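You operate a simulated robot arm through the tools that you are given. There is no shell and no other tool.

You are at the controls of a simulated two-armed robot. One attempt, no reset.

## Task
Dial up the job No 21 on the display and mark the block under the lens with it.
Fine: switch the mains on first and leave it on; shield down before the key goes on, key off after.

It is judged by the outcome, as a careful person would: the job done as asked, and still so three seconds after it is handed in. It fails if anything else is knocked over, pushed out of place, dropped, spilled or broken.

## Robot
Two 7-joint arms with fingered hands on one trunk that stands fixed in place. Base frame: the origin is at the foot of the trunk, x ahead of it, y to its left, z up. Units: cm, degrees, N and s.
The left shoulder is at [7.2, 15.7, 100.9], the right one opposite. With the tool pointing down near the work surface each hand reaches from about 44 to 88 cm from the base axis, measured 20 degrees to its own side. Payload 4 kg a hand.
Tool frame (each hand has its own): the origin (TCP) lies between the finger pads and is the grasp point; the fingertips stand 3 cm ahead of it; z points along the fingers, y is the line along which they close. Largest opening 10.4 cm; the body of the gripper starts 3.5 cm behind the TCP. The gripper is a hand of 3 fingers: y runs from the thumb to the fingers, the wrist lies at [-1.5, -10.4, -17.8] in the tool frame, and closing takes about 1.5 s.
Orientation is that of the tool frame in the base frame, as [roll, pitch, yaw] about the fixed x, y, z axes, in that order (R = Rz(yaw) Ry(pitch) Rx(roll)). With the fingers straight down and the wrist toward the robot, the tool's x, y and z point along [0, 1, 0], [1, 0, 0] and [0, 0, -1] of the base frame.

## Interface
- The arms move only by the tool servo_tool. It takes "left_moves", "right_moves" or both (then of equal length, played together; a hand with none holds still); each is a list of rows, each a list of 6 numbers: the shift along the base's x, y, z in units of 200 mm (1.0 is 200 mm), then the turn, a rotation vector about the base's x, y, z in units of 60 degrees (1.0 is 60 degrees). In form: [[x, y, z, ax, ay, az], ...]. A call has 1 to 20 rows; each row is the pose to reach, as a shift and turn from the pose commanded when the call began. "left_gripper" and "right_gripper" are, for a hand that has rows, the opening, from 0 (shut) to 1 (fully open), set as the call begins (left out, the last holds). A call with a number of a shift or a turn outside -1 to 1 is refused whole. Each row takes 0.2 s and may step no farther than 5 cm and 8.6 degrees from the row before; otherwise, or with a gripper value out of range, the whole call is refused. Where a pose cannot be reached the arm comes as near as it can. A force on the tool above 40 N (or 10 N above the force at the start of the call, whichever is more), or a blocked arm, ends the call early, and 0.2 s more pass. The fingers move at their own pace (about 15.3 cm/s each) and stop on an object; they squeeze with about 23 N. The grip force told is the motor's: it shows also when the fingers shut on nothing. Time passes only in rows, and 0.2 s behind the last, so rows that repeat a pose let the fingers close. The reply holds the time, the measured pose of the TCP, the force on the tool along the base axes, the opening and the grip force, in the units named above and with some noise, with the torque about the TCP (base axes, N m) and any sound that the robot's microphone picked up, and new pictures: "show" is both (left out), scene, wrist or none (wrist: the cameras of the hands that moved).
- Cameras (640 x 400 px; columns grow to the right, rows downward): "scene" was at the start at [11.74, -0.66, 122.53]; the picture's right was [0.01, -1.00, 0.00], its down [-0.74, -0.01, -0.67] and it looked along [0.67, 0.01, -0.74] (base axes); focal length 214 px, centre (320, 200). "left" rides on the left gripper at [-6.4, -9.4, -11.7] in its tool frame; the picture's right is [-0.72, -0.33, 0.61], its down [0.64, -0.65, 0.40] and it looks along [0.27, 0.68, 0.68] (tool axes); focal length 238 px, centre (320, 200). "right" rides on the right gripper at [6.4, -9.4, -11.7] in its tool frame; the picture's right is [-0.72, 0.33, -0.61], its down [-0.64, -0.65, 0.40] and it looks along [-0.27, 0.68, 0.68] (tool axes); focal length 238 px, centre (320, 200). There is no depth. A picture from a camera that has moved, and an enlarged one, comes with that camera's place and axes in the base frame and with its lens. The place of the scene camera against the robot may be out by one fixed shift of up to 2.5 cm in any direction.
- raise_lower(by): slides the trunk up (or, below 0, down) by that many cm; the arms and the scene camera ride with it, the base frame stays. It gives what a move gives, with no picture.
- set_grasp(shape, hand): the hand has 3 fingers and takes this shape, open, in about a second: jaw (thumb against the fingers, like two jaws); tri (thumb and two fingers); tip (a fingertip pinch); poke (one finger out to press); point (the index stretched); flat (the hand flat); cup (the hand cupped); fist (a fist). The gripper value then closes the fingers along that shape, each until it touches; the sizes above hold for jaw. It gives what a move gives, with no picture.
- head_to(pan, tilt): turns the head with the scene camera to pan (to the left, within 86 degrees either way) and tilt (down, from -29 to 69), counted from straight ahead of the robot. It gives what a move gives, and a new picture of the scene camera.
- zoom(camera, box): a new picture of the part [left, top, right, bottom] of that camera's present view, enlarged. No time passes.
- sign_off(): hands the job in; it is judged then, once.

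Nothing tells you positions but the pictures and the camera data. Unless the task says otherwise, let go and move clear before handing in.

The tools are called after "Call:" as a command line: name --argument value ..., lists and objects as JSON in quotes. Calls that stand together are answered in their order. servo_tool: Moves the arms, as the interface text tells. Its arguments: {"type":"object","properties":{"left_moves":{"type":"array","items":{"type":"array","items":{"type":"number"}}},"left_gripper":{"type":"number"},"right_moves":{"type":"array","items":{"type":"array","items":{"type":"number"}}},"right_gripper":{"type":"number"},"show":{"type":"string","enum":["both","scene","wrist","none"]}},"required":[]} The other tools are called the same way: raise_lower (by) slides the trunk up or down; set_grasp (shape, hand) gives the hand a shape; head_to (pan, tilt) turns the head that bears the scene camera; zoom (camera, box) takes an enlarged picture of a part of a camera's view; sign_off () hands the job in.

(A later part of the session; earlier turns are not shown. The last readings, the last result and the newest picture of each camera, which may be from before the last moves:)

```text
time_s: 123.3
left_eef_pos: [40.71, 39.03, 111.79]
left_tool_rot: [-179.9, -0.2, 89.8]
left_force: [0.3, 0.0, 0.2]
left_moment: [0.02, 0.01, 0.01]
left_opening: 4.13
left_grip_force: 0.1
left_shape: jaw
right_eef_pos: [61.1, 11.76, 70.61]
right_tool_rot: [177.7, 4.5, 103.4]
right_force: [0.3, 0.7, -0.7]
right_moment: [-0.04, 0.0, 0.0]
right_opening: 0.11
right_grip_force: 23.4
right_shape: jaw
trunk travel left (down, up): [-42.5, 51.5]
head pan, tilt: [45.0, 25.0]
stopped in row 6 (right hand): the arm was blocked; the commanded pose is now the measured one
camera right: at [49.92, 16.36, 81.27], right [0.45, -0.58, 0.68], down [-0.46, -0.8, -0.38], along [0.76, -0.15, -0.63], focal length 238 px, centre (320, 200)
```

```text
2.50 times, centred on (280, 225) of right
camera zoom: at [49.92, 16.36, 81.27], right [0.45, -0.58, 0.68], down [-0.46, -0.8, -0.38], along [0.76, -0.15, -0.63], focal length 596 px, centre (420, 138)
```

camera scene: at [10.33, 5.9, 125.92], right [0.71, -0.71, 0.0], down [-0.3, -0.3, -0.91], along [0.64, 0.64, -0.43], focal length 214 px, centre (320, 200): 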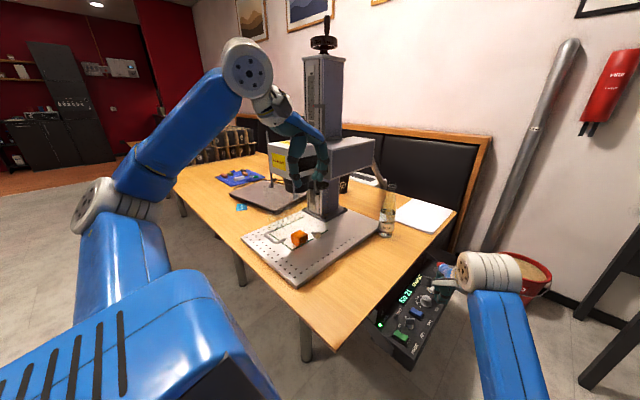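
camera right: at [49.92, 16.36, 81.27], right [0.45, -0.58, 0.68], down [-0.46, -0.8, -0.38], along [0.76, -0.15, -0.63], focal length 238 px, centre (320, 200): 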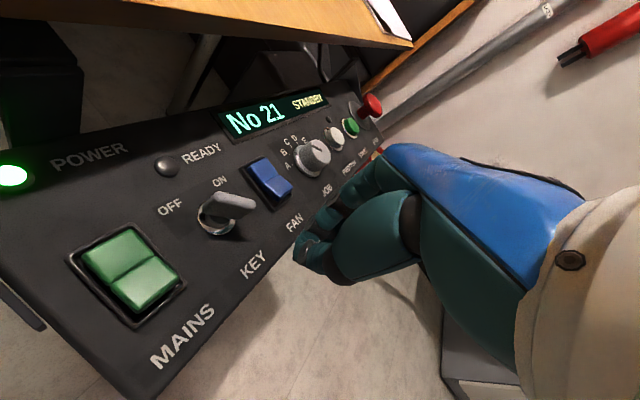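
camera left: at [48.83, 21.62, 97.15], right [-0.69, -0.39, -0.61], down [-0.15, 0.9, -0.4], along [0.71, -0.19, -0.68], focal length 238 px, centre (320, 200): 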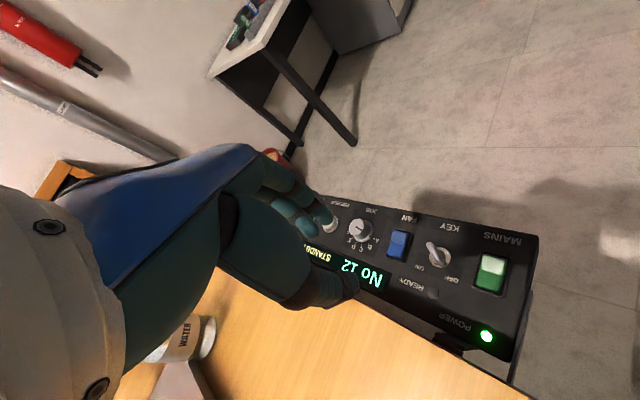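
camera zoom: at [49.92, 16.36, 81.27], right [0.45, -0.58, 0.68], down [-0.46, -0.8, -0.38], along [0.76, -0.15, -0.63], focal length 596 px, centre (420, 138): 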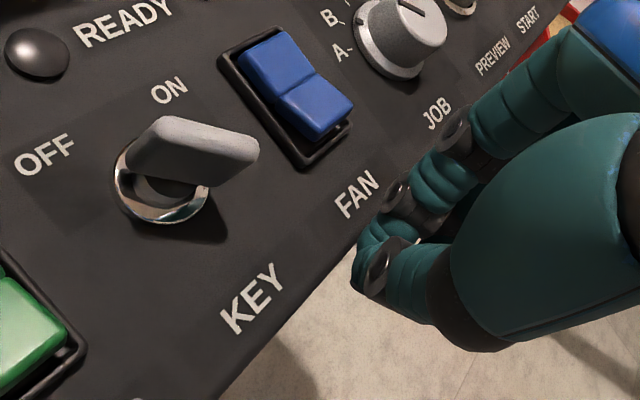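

The key didn't turn; the fingers slid along the blade again, so pinching lacks torque. I'll back off, lift, straighten, and switch the right hand to the poke shape to push the blade's end instead.

Call:
servo_tool --right_moves '[[0, -0.06, 0.02, 0, 0, 0], [0, -0.08, 0.1, 0, 0, 0], [0, -0.08, 0.25, 0.02, 0.015, 0.03], [0, -0.08, 0.42, 0.04, 0.03, 0.08], [0, -0.06, 0.5, 0.055, 0.045, 0.13], [0, -0.05, 0.55, 0.064, 0.055, 0.19], [0, -0.05, 0.55, 0.064, 0.055, 0.19]]' --show "none"

Call:
set_grasp --shape "poke" --hand "right"

Call:
servo_tool --right_moves '[[0, 0, 0, 0, 0, 0]]' --show "both"

Call:
zoom --camera "right" --box '[160, 115, 440, 365]'

```text
time_s: 124.9
left_eef_pos: [40.7, 39.11, 111.73]
left_tool_rot: [180.0, 0.0, 89.9]
left_force: [-0.9, -0.5, 0.3]
left_moment: [0.01, -0.01, 0.02]
left_opening: 4.15
left_grip_force: 0.1
left_shape: jaw
right_eef_pos: [60.94, 11.0, 81.63]
right_tool_rot: [179.8, -0.4, 115.1]
right_force: [-0.6, 0.6, -0.7]
right_moment: [0.0, -0.01, 0.01]
right_opening: 0.08
right_grip_force: 22.8
right_shape: jaw
trunk travel left (down, up): [-42.5, 51.5]
head pan, tilt: [45.0, 25.0]
```

```text
time_s: 125.8
left_eef_pos: [40.78, 39.09, 111.77]
left_tool_rot: [-179.8, -0.1, 89.7]
left_force: [-0.5, 0.4, -0.9]
left_moment: [0.0, -0.01, 0.03]
left_opening: 4.13
left_grip_force: 0.1
left_shape: jaw
right_eef_pos: [60.97, 11.2, 81.45]
right_tool_rot: [179.9, -0.5, 115.1]
right_force: [-0.3, 0.4, -0.4]
right_moment: [0.02, -0.01, -0.06]
right_opening: 0.01
right_grip_force: 0.2
right_shape: poke
trunk travel left (down, up): [-42.5, 51.5]
head pan, tilt: [45.0, 25.0]
```

```text
time_s: 126.2
left_eef_pos: [40.76, 39.19, 111.74]
left_tool_rot: [-179.9, -0.1, 89.7]
left_force: [0.3, -0.7, -1.0]
left_moment: [0.03, -0.02, 0.01]
left_opening: 4.16
left_grip_force: 0.2
left_shape: jaw
right_eef_pos: [60.81, 11.08, 81.55]
right_tool_rot: [179.9, -0.4, 115.0]
right_force: [0.1, -0.4, -1.0]
right_moment: [-0.03, -0.01, -0.02]
right_opening: 0.01
right_grip_force: 0.1
right_shape: poke
trunk travel left (down, up): [-42.5, 51.5]
head pan, tilt: [45.0, 25.0]
camera scene: at [10.34, 5.89, 125.92], right [0.71, -0.71, 0.0], down [-0.3, -0.3, -0.91], along [0.64, 0.64, -0.43], focal length 214 px, centre (320, 200)
camera right: at [49.78, 12.67, 93.11], right [0.6, -0.52, 0.61], down [-0.32, -0.85, -0.41], along [0.73, 0.05, -0.68], focal length 238 px, centre (320, 200)
```

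scene: 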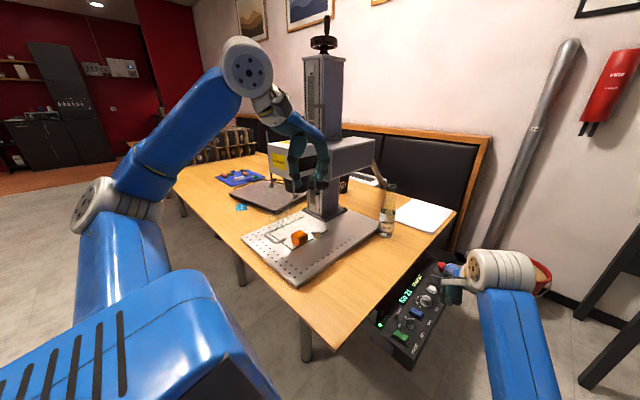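
right: 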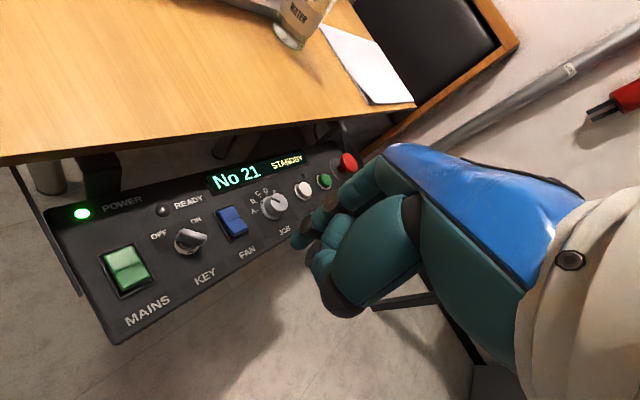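

```text
1.60 times, centred on (300, 240) of right
camera zoom: at [49.78, 12.67, 93.11], right [0.6, -0.52, 0.61], down [-0.32, -0.85, -0.41], along [0.73, 0.05, -0.68], focal length 381 px, centre (352, 136)
```

zoom: 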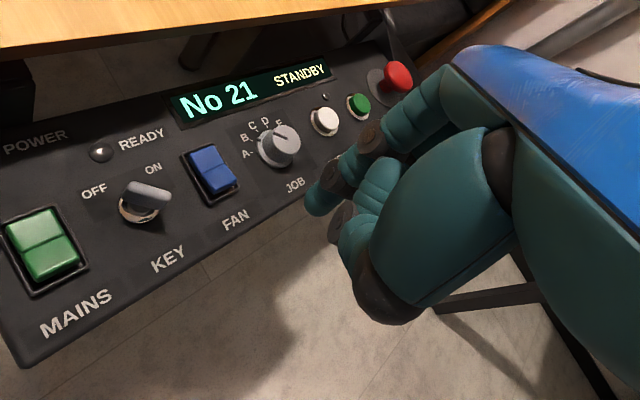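

In poke shape the index tip sits about at the TCP's fingertip point, with the curled fingers just to the −y side. I'll push the blade's near end from its east side, so the motion goes away from the fan switch. First I'll hover beside it.

Call:
servo_tool --right_moves '[[-0.02, 0.12, -0.05, 0, 0, 0], [-0.04, 0.22, -0.12, 0, 0, 0], [-0.058, 0.3085, -0.2, 0, 0, 0], [-0.058, 0.3085, -0.26, 0, 0, 0], [-0.058, 0.3085, -0.26, 0, 0, 0]]' --show "wrist"

Call:
zoom --camera "right" --box '[180, 155, 360, 335]'

```text
time_s: 127.6
left_eef_pos: [40.55, 39.05, 111.94]
left_tool_rot: [179.9, -0.3, 89.8]
left_force: [0.3, 0.2, 0.8]
left_moment: [-0.04, 0.0, 0.02]
left_opening: 4.13
left_grip_force: 0.0
left_shape: jaw
right_eef_pos: [61.96, 14.29, 76.69]
right_tool_rot: [179.1, 1.9, 112.9]
right_force: [-0.1, 0.3, 0.0]
right_moment: [0.02, 0.02, 0.02]
right_opening: 0.0
right_grip_force: 0.1
right_shape: poke
trunk travel left (down, up): [-42.5, 51.5]
head pan, tilt: [45.0, 25.0]
stopped in row 5 (right hand): the arm was blocked; the commanded pose is now the measured one
camera right: at [50.44, 16.69, 87.85], right [0.56, -0.52, 0.64], down [-0.34, -0.85, -0.39], along [0.75, 0.0, -0.66], focal length 238 px, centre (320, 200)
```

right: 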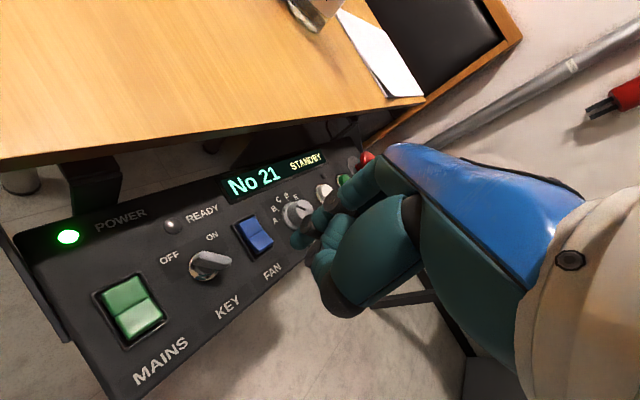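

```text
2.22 times, centred on (270, 245) of right
camera zoom: at [50.44, 16.69, 87.85], right [0.56, -0.52, 0.64], down [-0.34, -0.85, -0.39], along [0.75, 0.0, -0.66], focal length 530 px, centre (431, 100)
```

zoom: 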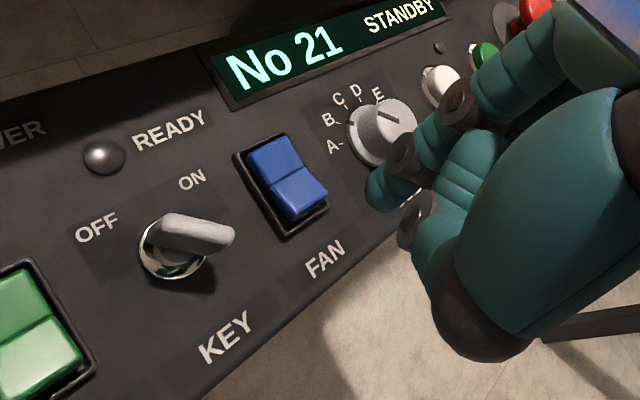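

The arm gets physically blocked in free air at yaw ≈113 here, so it's the arm's body that collides, not the key. I'll look at the right arm's posture.

Call:
head_to --pan -10 --tilt 55

```text
time_s: 128.8
left_eef_pos: [40.61, 39.01, 111.88]
left_tool_rot: [179.9, -0.2, 89.7]
left_force: [0.2, 0.7, 0.6]
left_moment: [0.03, 0.04, 0.0]
left_opening: 4.13
left_grip_force: 0.2
left_shape: jaw
right_eef_pos: [61.86, 14.31, 76.6]
right_tool_rot: [179.2, 1.8, 112.9]
right_force: [0.5, 1.1, 0.0]
right_moment: [0.01, -0.01, 0.02]
right_opening: 0.01
right_grip_force: 0.1
right_shape: poke
trunk travel left (down, up): [-42.5, 51.5]
head pan, tilt: [-10.0, 55.0]
camera scene: at [10.92, -1.87, 121.54], right [-0.17, -0.98, 0.0], down [-0.81, 0.14, -0.57], along [0.56, -0.1, -0.82], focal length 214 px, centre (320, 200)
```

scene: 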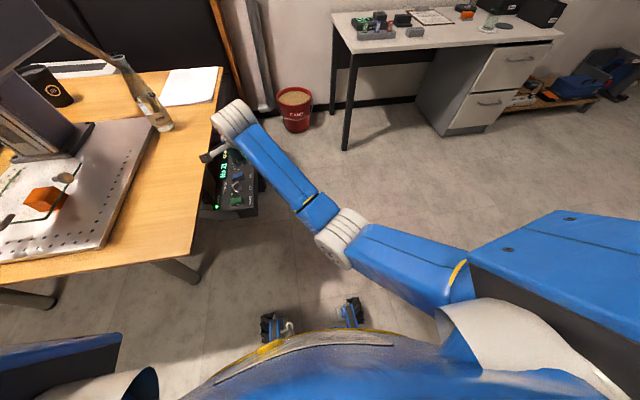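

The right upper arm is pressed against the chest. Lowering the trunk about 20 cm should suit both arms better for the low panel (the left tracked well ~20 cm higher). First I'll lift and pull the right hand clear.

Call:
servo_tool --right_moves '[[0, -0.05, 0.1, 0, 0, 0.03], [0, -0.15, 0.3, 0, 0, 0.06], [0, -0.28, 0.5, 0, 0, 0.06], [0, -0.42, 0.7, 0, 0, 0.03], [0, -0.57, 0.88, 0, 0, 0], [0, -0.75, 1.0, 0, 0, -0.05], [0, -0.95, 1.0, 0, 0, -0.1]]' --show "none"

Call:
servo_tool --right_moves '[[0, -0.15, 0.1, 0.0, 0, -0.07], [0, -0.3, 0.2, 0, 0, -0.14], [0, -0.45, 0.35, 0, 0, -0.21], [0, -0.6, 0.5, 0, 0, -0.28]]' --show "scene"

```text
time_s: 130.4
left_eef_pos: [40.63, 38.72, 111.93]
left_tool_rot: [-179.9, -0.5, 89.8]
left_force: [0.1, -0.3, 0.3]
left_moment: [-0.01, 0.0, -0.01]
left_opening: 4.13
left_grip_force: 0.1
left_shape: jaw
right_eef_pos: [61.56, -4.45, 96.58]
right_tool_rot: [179.1, 1.3, 107.0]
right_force: [0.7, -0.3, 0.0]
right_moment: [-0.02, 0.0, -0.04]
right_opening: 0.04
right_grip_force: 0.0
right_shape: poke
trunk travel left (down, up): [-42.5, 51.5]
head pan, tilt: [-10.0, 55.0]
```

```text
time_s: 131.4
left_eef_pos: [40.53, 39.03, 111.76]
left_tool_rot: [179.9, -0.2, 89.8]
left_force: [0.0, -1.0, 0.7]
left_moment: [-0.02, 0.01, -0.01]
left_opening: 4.15
left_grip_force: 0.1
left_shape: jaw
right_eef_pos: [61.51, -16.24, 106.53]
right_tool_rot: [179.0, 1.4, 90.3]
right_force: [0.4, 0.9, 0.7]
right_moment: [0.01, 0.0, 0.0]
right_opening: 0.0
right_grip_force: 0.0
right_shape: poke
trunk travel left (down, up): [-42.5, 51.5]
head pan, tilt: [-10.0, 55.0]
camera scene: at [10.83, -2.08, 121.53], right [-0.17, -0.98, 0.0], down [-0.81, 0.14, -0.57], along [0.56, -0.1, -0.82], focal length 214 px, centre (320, 200)
```

scene: 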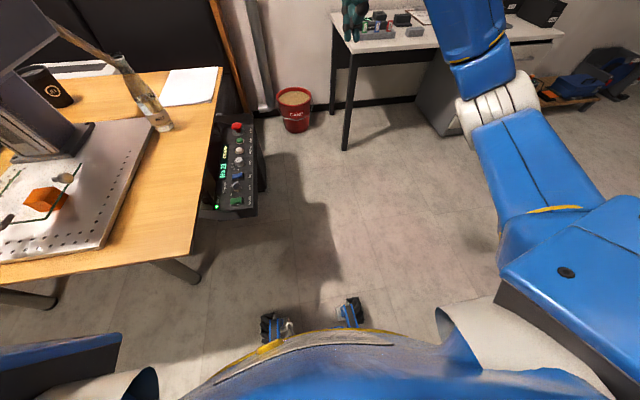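

Right hand is clear. Lowering the trunk by 20 cm.

Call:
raise_lower --by -20

Call:
head_to --pan 45 --tilt 25

```text
time_s: 133.6
left_eef_pos: [40.59, 38.93, 91.91]
left_tool_rot: [180.0, -0.2, 89.8]
left_force: [0.9, 0.6, -0.3]
left_moment: [0.01, -0.01, -0.01]
left_opening: 4.12
left_grip_force: 0.1
left_shape: jaw
right_eef_pos: [61.54, -16.34, 86.61]
right_tool_rot: [179.1, 1.6, 90.3]
right_force: [0.1, -0.1, -0.4]
right_moment: [0.02, 0.0, -0.01]
right_opening: 0.0
right_grip_force: 0.0
right_shape: poke
trunk travel left (down, up): [-22.5, 71.5]
head pan, tilt: [-10.0, 55.0]
```

```text
time_s: 134.8
left_eef_pos: [40.59, 39.01, 91.8]
left_tool_rot: [179.9, -0.2, 89.8]
left_force: [0.6, -0.7, 0.3]
left_moment: [0.01, -0.03, 0.01]
left_opening: 4.16
left_grip_force: 0.0
left_shape: jaw
right_eef_pos: [61.63, -16.3, 86.62]
right_tool_rot: [179.2, 1.6, 90.2]
right_force: [0.1, -0.1, -0.2]
right_moment: [-0.03, 0.01, 0.01]
right_opening: 0.02
right_grip_force: 0.1
right_shape: poke
trunk travel left (down, up): [-22.5, 71.5]
head pan, tilt: [45.0, 25.0]
camera scene: at [10.31, 5.71, 105.92], right [0.71, -0.71, 0.0], down [-0.3, -0.3, -0.91], along [0.64, 0.64, -0.43], focal length 214 px, centre (320, 200)
```

scene: 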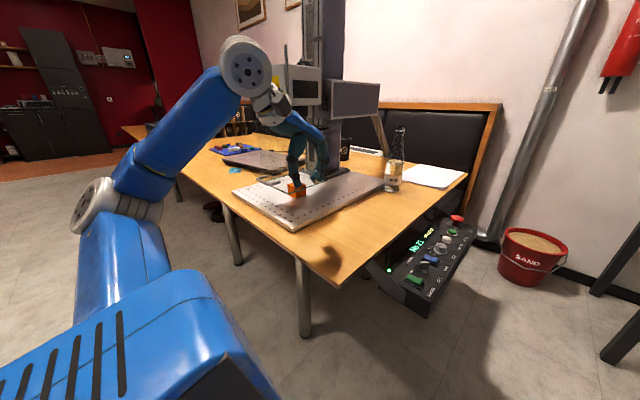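

Call:
servo_tool --right_moves '[[0, 0.2, 0, 0, 0, 0.07], [0, 0.4, 0, 0, 0, 0.14], [0, 0.6, 0, 0, 0, 0.21], [0, 0.8, 0, 0, 0, 0.28], [0, 1.0, 0, 0, 0, 0.35]]' --show "none"

Call:
servo_tool --right_moves '[[0, 0.12, -0.05, 0, 0, 0.07], [-0.03, 0.24, -0.1, 0, 0, 0.12], [-0.06, 0.36, -0.15, 0, 0, 0.15], [-0.08, 0.5, -0.25, 0, 0, 0.17], [-0.09, 0.6, -0.32, 0, 0, 0.17], [-0.09, 0.6, -0.32, 0, 0, 0.17]]' --show "both"

Call:
zoom --camera "right" --box '[180, 115, 360, 315]'

```text
time_s: 136.0
left_eef_pos: [40.55, 39.05, 91.78]
left_tool_rot: [-179.9, -0.1, 89.8]
left_force: [-0.2, 0.2, 0.5]
left_moment: [-0.02, -0.01, 0.01]
left_opening: 4.16
left_grip_force: 0.0
left_shape: jaw
right_eef_pos: [61.62, 3.89, 86.61]
right_tool_rot: [179.2, 1.7, 111.4]
right_force: [-0.1, -0.3, -0.5]
right_moment: [0.01, -0.03, -0.01]
right_opening: 0.02
right_grip_force: 0.2
right_shape: poke
trunk travel left (down, up): [-22.5, 71.5]
head pan, tilt: [45.0, 25.0]
```

```text
time_s: 137.4
left_eef_pos: [40.49, 39.09, 91.9]
left_tool_rot: [180.0, -0.3, 89.8]
left_force: [-0.2, -0.3, 0.5]
left_moment: [0.0, -0.02, 0.0]
left_opening: 4.12
left_grip_force: 0.1
left_shape: jaw
right_eef_pos: [59.75, 15.82, 80.21]
right_tool_rot: [179.1, 1.5, 121.5]
right_force: [0.5, -0.3, 1.2]
right_moment: [-0.02, 0.01, 0.01]
right_opening: 0.01
right_grip_force: 0.1
right_shape: poke
trunk travel left (down, up): [-22.5, 71.5]
head pan, tilt: [45.0, 25.0]
camera scene: at [10.31, 5.82, 105.92], right [0.71, -0.71, 0.0], down [-0.3, -0.3, -0.91], along [0.64, 0.64, -0.43], focal length 214 px, centre (320, 200)
camera right: at [48.15, 16.28, 91.42], right [0.64, -0.43, 0.64], down [-0.21, -0.89, -0.4], along [0.74, 0.12, -0.66], focal length 238 px, centre (320, 200)
```

scene: 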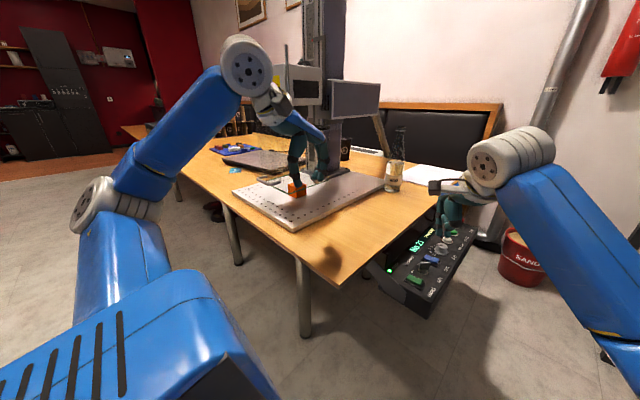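
right: 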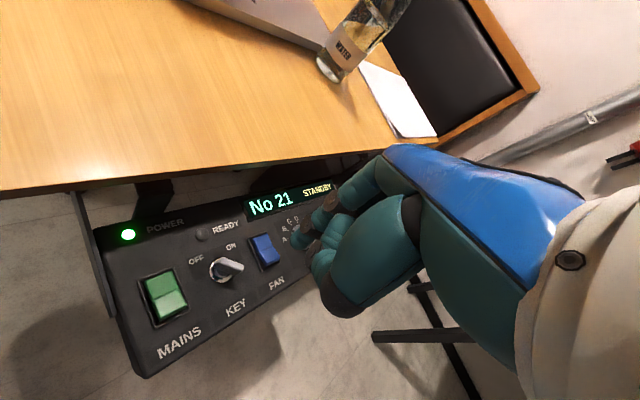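

```text
2.00 times, centred on (270, 215) of right
camera zoom: at [48.15, 16.28, 91.42], right [0.64, -0.43, 0.64], down [-0.21, -0.89, -0.4], along [0.74, 0.12, -0.66], focal length 477 px, centre (420, 170)
```

zoom: 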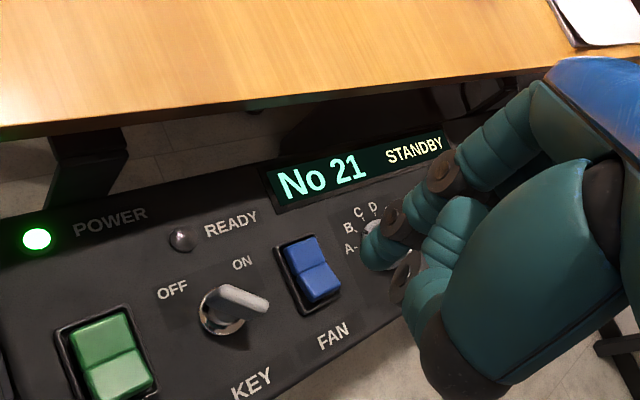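

Tracks fine now. I'll test in free air how far the yaw can decrease here.

Call:
servo_tool --right_moves '[[0, 0, 0, 0, 0, -0.12], [0, 0, 0, 0, 0, -0.24], [0, 0, 0, 0, 0, -0.36], [0, 0, 0, 0, 0, -0.48], [0, 0, 0, 0, 0, -0.58]]' --show "none"

Call:
servo_tool --right_moves '[[0, 0, 0, 0, 0, -0.12], [0, 0, 0, 0, 0, -0.24], [0, 0, 0, 0, 0, -0.36], [0, 0, 0, 0, 0, -0.48]]' --show "scene"

```text
time_s: 138.6
left_eef_pos: [40.53, 39.03, 91.94]
left_tool_rot: [180.0, -0.2, 89.9]
left_force: [-0.7, 0.4, -0.2]
left_moment: [0.0, 0.01, 0.01]
left_opening: 4.14
left_grip_force: 0.0
left_shape: jaw
right_eef_pos: [59.87, 15.78, 80.15]
right_tool_rot: [179.1, 1.6, 86.6]
right_force: [-0.2, 0.6, -0.2]
right_moment: [0.0, 0.04, -0.01]
right_opening: 0.01
right_grip_force: 0.0
right_shape: poke
trunk travel left (down, up): [-22.5, 71.5]
head pan, tilt: [45.0, 25.0]
```

```text
time_s: 139.6
left_eef_pos: [40.49, 38.96, 91.82]
left_tool_rot: [180.0, -0.2, 89.8]
left_force: [-0.2, -0.1, -0.4]
left_moment: [0.0, 0.02, 0.02]
left_opening: 4.13
left_grip_force: 0.2
left_shape: jaw
right_eef_pos: [59.81, 15.62, 80.17]
right_tool_rot: [178.9, 1.6, 57.7]
right_force: [-0.4, 0.0, 0.0]
right_moment: [0.02, -0.03, 0.0]
right_opening: 0.0
right_grip_force: 0.0
right_shape: poke
trunk travel left (down, up): [-22.5, 71.5]
head pan, tilt: [45.0, 25.0]
camera scene: at [10.28, 5.93, 105.91], right [0.71, -0.71, 0.0], down [-0.3, -0.3, -0.9], along [0.64, 0.64, -0.43], focal length 214 px, centre (320, 200)
```

scene: 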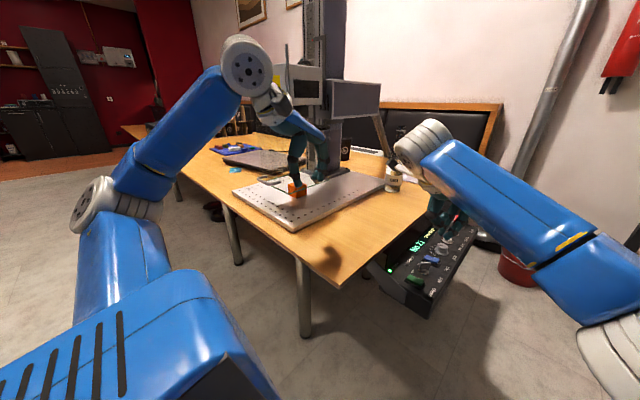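

With the lower trunk the yaw range is huge now (121→58 tracked perfectly). I'll check down to ~42, then go back to 130 with the jaw shape and turn the key by gripping.

Call:
servo_tool --right_moves '[[0, 0, 0, 0, 0, -0.12], [0, 0, 0, 0, 0, -0.24], [0, 0, 0, 0, 0, -0.28]]' --show "none"

Call:
servo_tool --right_moves '[[0, 0, 0.05, 0, 0, 0.14], [0, 0, 0.1, 0, 0, 0.28], [0, 0, 0.1, 0, 0, 0.42], [0, 0, 0.1, 0, 0, 0.56], [0, 0, 0.1, 0, 0, 0.7], [0, 0, 0.1, 0, 0, 0.84], [0, 0, 0.1, 0, 0, 0.98]]' --show "none"

Call:
servo_tool --right_moves '[[-0.03, 0.02, 0, 0, 0, 0.12], [-0.06, 0.04, 0, 0, 0, 0.24], [-0.1, 0.06, 0, 0, 0, 0.36], [-0.1, 0.06, 0, 0, 0, 0.48]]' --show "none"

Call:
set_grasp --shape "jaw" --hand "right"

```text
time_s: 140.4
left_eef_pos: [40.58, 38.94, 91.93]
left_tool_rot: [-180.0, -0.1, 89.8]
left_force: [-0.7, -0.8, -0.4]
left_moment: [-0.01, 0.0, -0.02]
left_opening: 4.12
left_grip_force: 0.1
left_shape: jaw
right_eef_pos: [59.84, 15.7, 80.2]
right_tool_rot: [179.1, 1.7, 41.0]
right_force: [-0.1, 0.0, 0.6]
right_moment: [-0.04, 0.01, 0.0]
right_opening: 0.0
right_grip_force: 0.0
right_shape: poke
trunk travel left (down, up): [-22.5, 71.5]
head pan, tilt: [45.0, 25.0]
```

```text
time_s: 142.0
left_eef_pos: [40.62, 39.0, 92.02]
left_tool_rot: [180.0, -0.2, 89.8]
left_force: [0.3, 0.2, 1.0]
left_moment: [0.02, 0.02, 0.04]
left_opening: 4.12
left_grip_force: 0.1
left_shape: jaw
right_eef_pos: [59.76, 15.72, 82.32]
right_tool_rot: [179.2, 1.6, 100.0]
right_force: [-0.5, -0.5, -0.3]
right_moment: [-0.02, 0.03, -0.01]
right_opening: 0.0
right_grip_force: 0.0
right_shape: poke
trunk travel left (down, up): [-22.5, 71.5]
head pan, tilt: [45.0, 25.0]
```

```text
time_s: 143.0
left_eef_pos: [40.55, 38.79, 91.79]
left_tool_rot: [179.9, -0.3, 89.8]
left_force: [0.0, -1.0, 0.3]
left_moment: [0.01, -0.01, 0.0]
left_opening: 4.15
left_grip_force: 0.0
left_shape: jaw
right_eef_pos: [57.74, 16.94, 82.19]
right_tool_rot: [179.1, 1.5, 128.9]
right_force: [-0.4, 1.1, 0.3]
right_moment: [-0.06, -0.04, 0.04]
right_opening: 0.01
right_grip_force: 0.0
right_shape: poke
trunk travel left (down, up): [-22.5, 71.5]
head pan, tilt: [45.0, 25.0]
```

```text
time_s: 143.9
left_eef_pos: [40.54, 38.97, 91.82]
left_tool_rot: [180.0, -0.3, 89.9]
left_force: [0.0, 0.3, -0.8]
left_moment: [0.0, -0.01, -0.02]
left_opening: 4.15
left_grip_force: 0.1
left_shape: jaw
right_eef_pos: [57.72, 16.95, 82.21]
right_tool_rot: [179.1, 1.6, 128.7]
right_force: [-0.4, 0.3, 0.7]
right_moment: [-0.01, 0.01, 0.02]
right_opening: 10.39
right_grip_force: 0.1
right_shape: jaw
trunk travel left (down, up): [-22.5, 71.5]
head pan, tilt: [45.0, 25.0]
```

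Now narrow the jaws to straddle the key and descend.

Call:
servo_tool --right_moves '[[0, 0.005, 0, 0, 0, 0.02], [0, 0.005, 0, 0, 0, 0.02], [0, 0.005, -0.1, 0, 0, 0.02], [0, 0.005, -0.28, 0, 0, 0.02], [0, 0.005, -0.44, 0, 0, 0.02], [0, 0.005, -0.52, 0, 0, 0.02], [0, 0.005, -0.557, 0, 0, 0.02], [0, 0.005, -0.557, 0, 0, 0.02]]' --right_gripper 0.2 --show "wrist"

Call:
zoom --camera "right" --box '[200, 145, 360, 305]'

```text
time_s: 145.7
left_eef_pos: [40.54, 39.04, 91.9]
left_tool_rot: [-179.9, -0.2, 89.8]
left_force: [-0.8, 0.0, -0.1]
left_moment: [0.0, 0.0, 0.01]
left_opening: 4.13
left_grip_force: 0.1
left_shape: jaw
right_eef_pos: [57.76, 16.98, 71.1]
right_tool_rot: [179.1, 1.6, 129.9]
right_force: [0.0, 0.5, 0.5]
right_moment: [-0.02, 0.03, 0.01]
right_opening: 2.08
right_grip_force: 0.0
right_shape: jaw
trunk travel left (down, up): [-22.5, 71.5]
head pan, tilt: [45.0, 25.0]
camera right: at [46.1, 15.85, 82.28], right [0.69, -0.34, 0.64], down [-0.08, -0.91, -0.4], along [0.72, 0.23, -0.66], focal length 238 px, centre (320, 200)
```

right: 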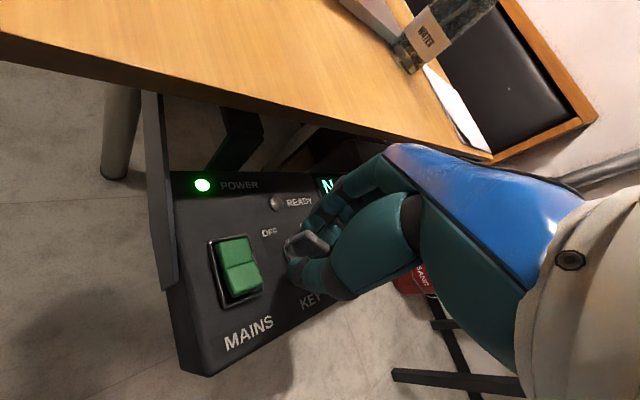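

```text
2.50 times, centred on (280, 225) of right
camera zoom: at [46.1, 15.85, 82.28], right [0.69, -0.34, 0.64], down [-0.08, -0.91, -0.4], along [0.72, 0.23, -0.66], focal length 596 px, centre (420, 138)
```

zoom: 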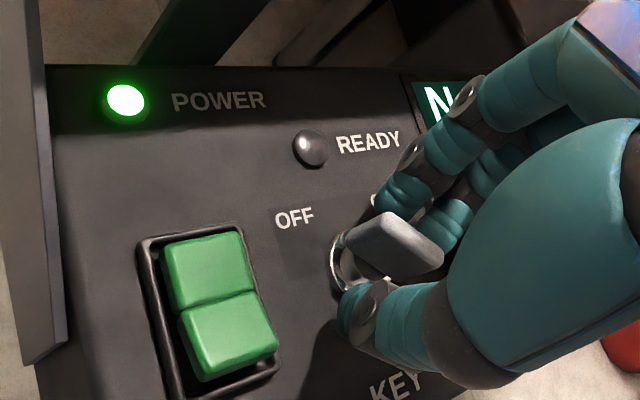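

Call:
servo_tool --right_moves '[[0, 0, 0, 0, 0, 0], [0, 0, 0, 0, 0, 0], [0, 0, 0, 0, 0, 0]]' --right_gripper 0 --show "none"

Call:
zoom --camera "left" --box '[0, 0, 640, 400]'

Call:
zoom --camera "scene" --box '[220, 30, 400, 240]'

```text
time_s: 146.5
left_eef_pos: [40.63, 39.02, 91.93]
left_tool_rot: [-180.0, -0.2, 89.8]
left_force: [0.3, -0.8, -0.4]
left_moment: [-0.06, 0.01, -0.01]
left_opening: 4.1
left_grip_force: 0.0
left_shape: jaw
right_eef_pos: [57.77, 16.98, 71.05]
right_tool_rot: [179.2, 1.5, 129.8]
right_force: [0.8, 0.8, -2.0]
right_moment: [0.04, 0.0, -0.02]
right_opening: 0.23
right_grip_force: 22.8
right_shape: jaw
trunk travel left (down, up): [-22.5, 71.5]
head pan, tilt: [45.0, 25.0]
```

```text
1.00 times, centred on (320, 200) of left (not enlarged: the box is as wide or as high as the picture)
camera zoom: at [31.19, 32.53, 103.54], right [-0.33, -0.72, -0.62], down [-0.65, 0.64, -0.4], along [0.68, 0.27, -0.68], focal length 238 px, centre (320, 200)
```

zoom: 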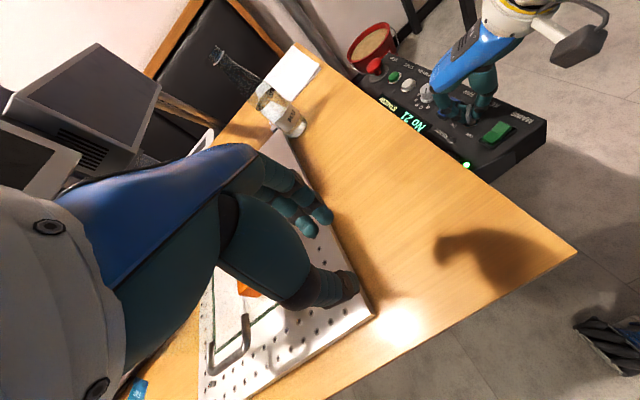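

```text
1.90 times, centred on (310, 135) of scene
camera zoom: at [10.35, 5.87, 105.91], right [0.71, -0.71, 0.0], down [-0.3, -0.3, -0.9], along [0.64, 0.64, -0.43], focal length 408 px, centre (339, 324)
```

zoom: 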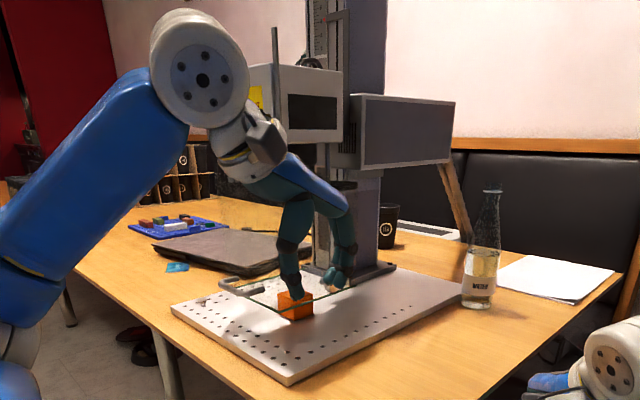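

The shield is down. Key gripped; turning it clockwise in two stages.

Call:
servo_tool --right_moves '[[0, 0, 0, 0, 0, -0.1], [0, 0, 0, 0, 0, -0.2], [0, 0, 0, 0, 0, -0.3], [0, 0, 0, 0, 0, -0.4], [0, 0, 0, 0, 0, -0.5], [0, 0, 0, 0, 0, -0.6], [0, 0, 0, 0, 0, -0.7]]' --show "wrist"

Call:
zoom --camera "right" --box '[180, 115, 360, 315]'

```text
time_s: 148.1
left_eef_pos: [40.56, 39.01, 91.88]
left_tool_rot: [-180.0, -0.2, 89.8]
left_force: [0.2, 0.8, 0.2]
left_moment: [0.01, 0.04, 0.01]
left_opening: 4.17
left_grip_force: 0.2
left_shape: jaw
right_eef_pos: [57.63, 16.99, 71.1]
right_tool_rot: [179.1, 1.6, 87.8]
right_force: [-5.4, 2.2, -4.3]
right_moment: [0.08, 0.12, 0.01]
right_opening: 0.21
right_grip_force: 23.3
right_shape: jaw
trunk travel left (down, up): [-22.5, 71.5]
head pan, tilt: [45.0, 25.0]
camera right: at [48.42, 24.0, 82.27], right [0.29, -0.71, 0.64], down [-0.67, -0.63, -0.4], along [0.68, -0.31, -0.66], focal length 238 px, centre (320, 200)
```

right: 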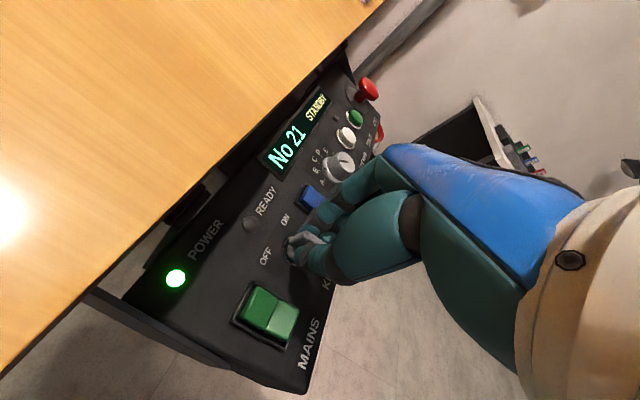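

```text
2.00 times, centred on (270, 215) of right
camera zoom: at [48.42, 24.0, 82.27], right [0.29, -0.71, 0.64], down [-0.67, -0.63, -0.4], along [0.68, -0.31, -0.66], focal length 477 px, centre (420, 170)
```

zoom: 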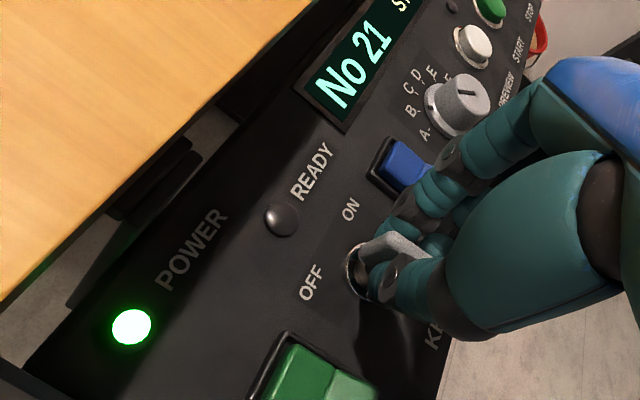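

The key turns with the hand. Continuing to ON.

Call:
servo_tool --right_moves '[[0, 0, 0, 0, 0, -0.1], [0, 0, 0, 0, 0, -0.2], [0, 0, 0, 0, 0, -0.3], [0, 0, 0, 0, 0, -0.4], [0, 0, 0, 0, 0, -0.5], [0, 0, 0, 0, 0, -0.6], [0, 0, 0, 0, 0, -0.7]]' --show "wrist"

Call:
zoom --camera "right" --box '[180, 115, 360, 315]'

```text
time_s: 149.9
left_eef_pos: [40.45, 38.77, 92.11]
left_tool_rot: [179.9, -0.5, 89.7]
left_force: [0.8, -0.4, 0.3]
left_moment: [0.0, -0.05, 0.02]
left_opening: 4.13
left_grip_force: 0.1
left_shape: jaw
right_eef_pos: [62.52, 12.6, 71.01]
right_tool_rot: [177.6, 1.6, 47.5]
right_force: [0.4, 1.0, 0.5]
right_moment: [0.0, -0.01, 0.0]
right_opening: 0.15
right_grip_force: 22.7
right_shape: jaw
right hand out of reach, approached as far as the arm can: row 4, 5, 6, 7
trunk travel left (down, up): [-22.5, 71.5]
head pan, tilt: [45.0, 25.0]
stopped in row 7 (right hand): the arm was blocked; the commanded pose is now the measured one
camera right: at [59.79, 24.09, 81.96], right [-0.25, -0.72, 0.65], down [-0.91, -0.05, -0.41], along [0.33, -0.69, -0.64], focal length 238 px, centre (320, 200)
```

right: 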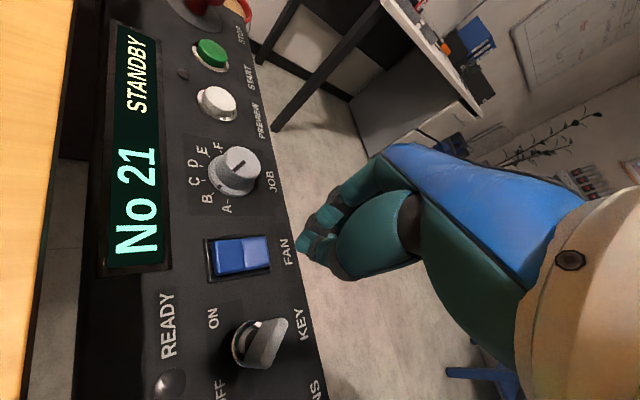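

```text
2.00 times, centred on (270, 215) of right
camera zoom: at [59.79, 24.09, 81.96], right [-0.25, -0.72, 0.65], down [-0.91, -0.05, -0.41], along [0.33, -0.69, -0.64], focal length 477 px, centre (420, 170)
```

zoom: 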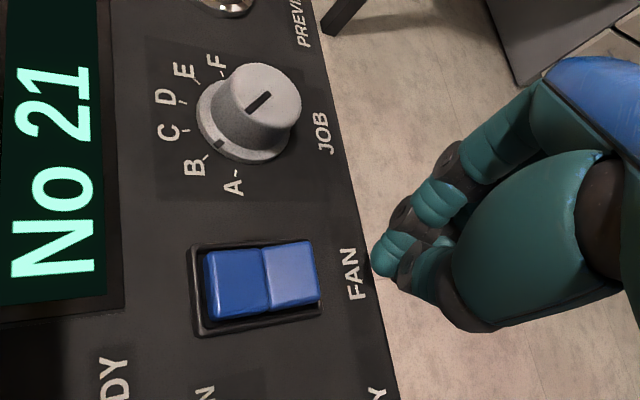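

Call:
zoom --camera "right" --box '[140, 280, 340, 400]'

```text
3.20 times, centred on (240, 340) of right
camera zoom: at [59.79, 24.09, 81.96], right [-0.25, -0.72, 0.65], down [-0.91, -0.05, -0.41], along [0.33, -0.69, -0.64], focal length 763 px, centre (576, -248)
```

zoom: 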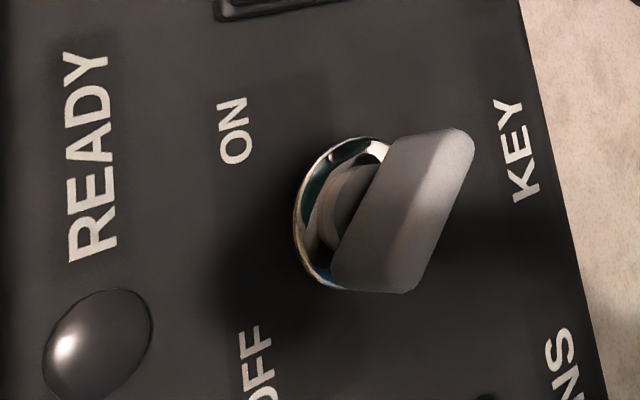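

The key springs back to OFF unless turned fully, and the wrist ran out of range at this height (it was fine ~9 cm higher). I'll back off, raise the left hand for clearance, and lower the trunk another 12 cm.

Call:
servo_tool --right_moves '[[0, -0.05, 0.02, 0, 0, 0], [0, -0.06, 0.1, 0.01, 0, 0.1], [0, -0.06, 0.3, 0.02, 0.005, 0.2], [0, -0.06, 0.5, 0.03, 0.01, 0.32], [0, -0.06, 0.7, 0.04, 0.0115, 0.45], [0, -0.06, 0.9, 0.0467, 0.0115, 0.58], [0, -0.06, 1.0, 0.0467, 0.0115, 0.7]]' --left_moves '[[0, 0, 0.12, 0, 0, 0], [0, 0, 0.25, 0, 0, 0], [0, 0, 0.38, 0, 0, 0], [0, 0, 0.5, 0, 0, 0], [0, 0, 0.62, 0, 0, 0], [0, 0, 0.75, 0, 0, 0], [0, 0, 0.75, 0, 0, 0]]' --right_gripper 0.2 --show "none"

Call:
raise_lower --by -12

Call:
servo_tool --right_moves '[[0, 0, 0, 0, 0, 0]]' --show "both"

```text
time_s: 151.5
left_eef_pos: [40.55, 38.87, 106.96]
left_tool_rot: [179.9, -0.4, 89.9]
left_force: [-0.7, 0.8, 0.3]
left_moment: [0.01, -0.01, 0.0]
left_opening: 4.14
left_grip_force: 0.0
left_shape: jaw
right_eef_pos: [62.27, 11.85, 90.95]
right_tool_rot: [179.4, -0.7, 89.9]
right_force: [0.3, 0.5, 0.1]
right_moment: [-0.01, 0.02, 0.02]
right_opening: 2.06
right_grip_force: 0.1
right_shape: jaw
trunk travel left (down, up): [-22.5, 71.5]
head pan, tilt: [45.0, 25.0]
```

```text
time_s: 153.0
left_eef_pos: [40.44, 38.78, 95.15]
left_tool_rot: [179.8, -0.4, 89.8]
left_force: [-0.2, -0.1, -0.3]
left_moment: [0.0, 0.0, -0.04]
left_opening: 4.13
left_grip_force: 0.0
left_shape: jaw
right_eef_pos: [62.26, 11.68, 78.9]
right_tool_rot: [179.3, -0.7, 89.7]
right_force: [-0.1, 0.0, -0.1]
right_moment: [0.02, -0.02, -0.02]
right_opening: 2.05
right_grip_force: 0.1
right_shape: jaw
trunk travel left (down, up): [-10.5, 83.5]
head pan, tilt: [45.0, 25.0]
```

```text
time_s: 153.4
left_eef_pos: [40.45, 38.79, 95.04]
left_tool_rot: [179.8, -0.4, 89.9]
left_force: [0.4, -0.9, -0.7]
left_moment: [-0.03, 0.02, 0.0]
left_opening: 4.12
left_grip_force: 0.1
left_shape: jaw
right_eef_pos: [62.3, 11.79, 78.81]
right_tool_rot: [179.4, -0.6, 89.7]
right_force: [1.1, 0.1, 0.4]
right_moment: [0.02, 0.0, -0.02]
right_opening: 2.06
right_grip_force: 0.1
right_shape: jaw
trunk travel left (down, up): [-10.5, 83.5]
head pan, tilt: [45.0, 25.0]
camera scene: at [10.27, 5.82, 93.92], right [0.71, -0.71, 0.0], down [-0.3, -0.3, -0.91], along [0.64, 0.64, -0.43], focal length 214 px, centre (320, 200)
camera right: at [52.85, 17.91, 90.4], right [0.32, -0.73, 0.61], down [-0.65, -0.63, -0.42], along [0.69, -0.26, -0.67], focal length 238 px, centre (320, 200)
```

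scene: 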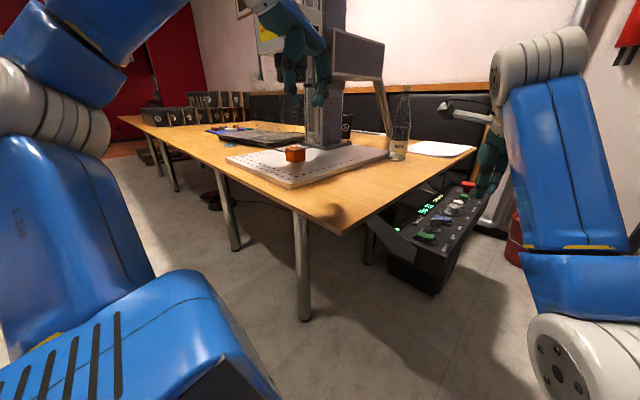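
right: 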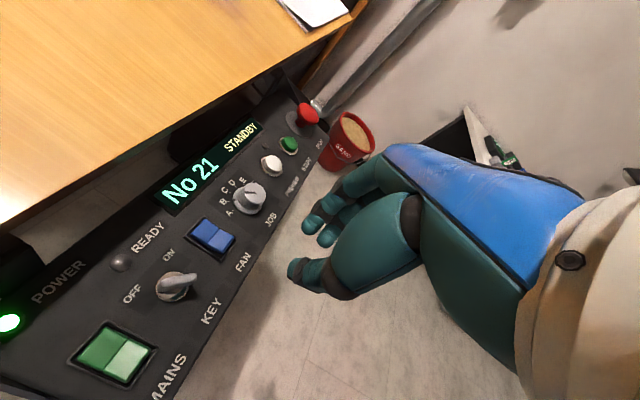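

Call:
servo_tool --right_moves '[[-0.05, 0.08, 0, 0, 0, 0], [-0.12, 0.16, -0.03, 0, 0, 0], [-0.2, 0.24, -0.08, 0, 0, 0], [-0.224, 0.262, -0.14, 0, 0, 0], [-0.224, 0.262, -0.14, 0, 0, -0.1], [-0.224, 0.262, -0.14, 0, 0, -0.2], [-0.224, 0.262, -0.14, 0, 0, -0.32], [-0.224, 0.262, -0.14, 0, 0, -0.44], [-0.224, 0.262, -0.14, 0, 0, -0.56], [-0.224, 0.262, -0.14, 0, 0, -0.68], [-0.224, 0.262, -0.14, 0, 0, -0.8], [-0.224, 0.262, -0.14, 0, 0, -0.88]]' --show "none"

```text
time_s: 155.2
left_eef_pos: [40.47, 38.55, 95.29]
left_tool_rot: [179.9, -0.4, 89.8]
left_force: [0.7, -0.3, -0.3]
left_moment: [0.01, -0.02, -0.02]
left_opening: 4.17
left_grip_force: 0.1
left_shape: jaw
right_eef_pos: [64.48, 8.88, 69.28]
right_tool_rot: [-173.9, 2.5, 57.9]
right_force: [0.8, -0.4, 0.2]
right_moment: [0.0, 0.02, 0.02]
right_opening: 2.05
right_grip_force: 0.0
right_shape: jaw
right hand out of reach, approached as far as the arm can: row 6, 7, 8
trunk travel left (down, up): [-10.5, 83.5]
head pan, tilt: [45.0, 25.0]
stopped in row 8 (right hand): the arm was blocked; the commanded pose is now the measured one
```

That's too low (the arm now jams the other way). I'll pull the hand out and up, straighten it, and raise the trunk by 7 cm to an in-between height.

Call:
servo_tool --right_moves '[[0, -0.06, 0.02, 0, 0, 0], [0, -0.12, 0.1, 0, -0.02, 0.03], [0, -0.14, 0.25, -0.005, -0.05, 0.1], [0, -0.14, 0.4, -0.01, -0.08, 0.2], [0, -0.14, 0.5, -0.0188, -0.108, 0.32], [0, -0.1, 0.55, -0.0188, -0.108, 0.44], [0, -0.1, 0.55, -0.0188, -0.108, 0.53]]' --show "none"

Call:
raise_lower --by 7

Call:
servo_tool --right_moves '[[0, 0, 0, 0, 0, 0]]' --show "both"

```text
time_s: 156.8
left_eef_pos: [40.34, 38.62, 95.08]
left_tool_rot: [179.9, -0.4, 89.8]
left_force: [0.7, 0.3, -0.3]
left_moment: [0.04, 0.01, -0.01]
left_opening: 4.12
left_grip_force: 0.0
left_shape: jaw
right_eef_pos: [64.23, 7.37, 80.12]
right_tool_rot: [179.6, 2.0, 90.0]
right_force: [0.0, 0.2, 0.4]
right_moment: [0.0, 0.03, 0.02]
right_opening: 2.09
right_grip_force: 0.0
right_shape: jaw
trunk travel left (down, up): [-10.5, 83.5]
head pan, tilt: [45.0, 25.0]
```

```text
time_s: 157.8
left_eef_pos: [40.36, 38.71, 102.06]
left_tool_rot: [179.8, -0.5, 89.8]
left_force: [-0.5, 0.3, -0.3]
left_moment: [-0.01, -0.02, 0.01]
left_opening: 4.14
left_grip_force: 0.1
left_shape: jaw
right_eef_pos: [64.38, 7.3, 86.99]
right_tool_rot: [179.7, 1.9, 89.8]
right_force: [0.3, 0.5, -0.8]
right_moment: [0.0, -0.03, -0.02]
right_opening: 2.07
right_grip_force: 0.2
right_shape: jaw
trunk travel left (down, up): [-17.5, 76.5]
head pan, tilt: [45.0, 25.0]
```

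```text
time_s: 158.2
left_eef_pos: [40.41, 38.67, 102.12]
left_tool_rot: [179.9, -0.4, 89.7]
left_force: [-0.1, 0.1, -0.1]
left_moment: [-0.01, -0.03, -0.02]
left_opening: 4.12
left_grip_force: 0.2
left_shape: jaw
right_eef_pos: [64.34, 7.16, 87.03]
right_tool_rot: [179.6, 2.0, 89.7]
right_force: [0.5, -0.8, 0.0]
right_moment: [0.0, -0.03, 0.0]
right_opening: 2.05
right_grip_force: 0.1
right_shape: jaw
trunk travel left (down, up): [-17.5, 76.5]
head pan, tilt: [45.0, 25.0]
camera scene: at [10.29, 5.83, 100.91], right [0.71, -0.71, 0.0], down [-0.3, -0.3, -0.91], along [0.64, 0.64, -0.43], focal length 214 px, centre (320, 200)
camera right: at [54.9, 13.99, 98.36], right [0.32, -0.7, 0.64], down [-0.65, -0.65, -0.39], along [0.69, -0.29, -0.67], focal length 238 px, centre (320, 200)
```

scene: 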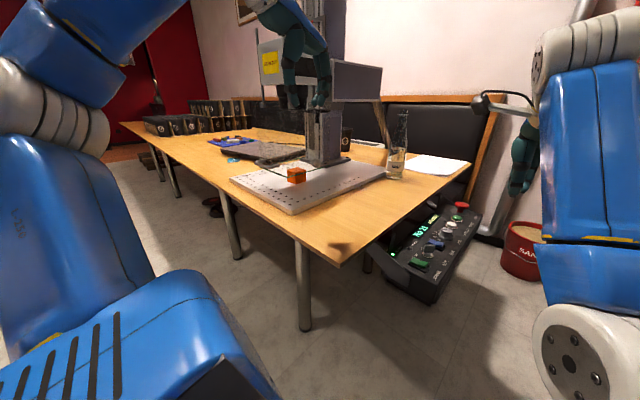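
right: 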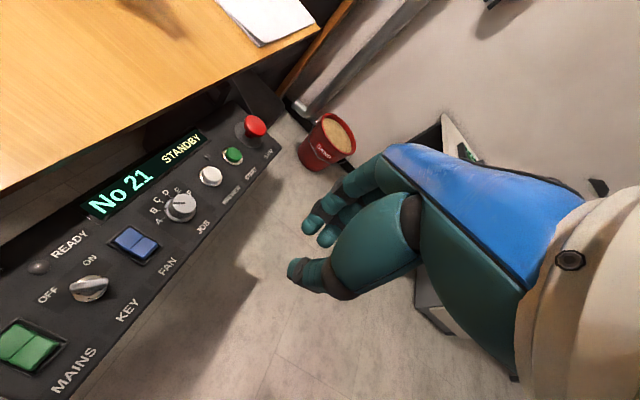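

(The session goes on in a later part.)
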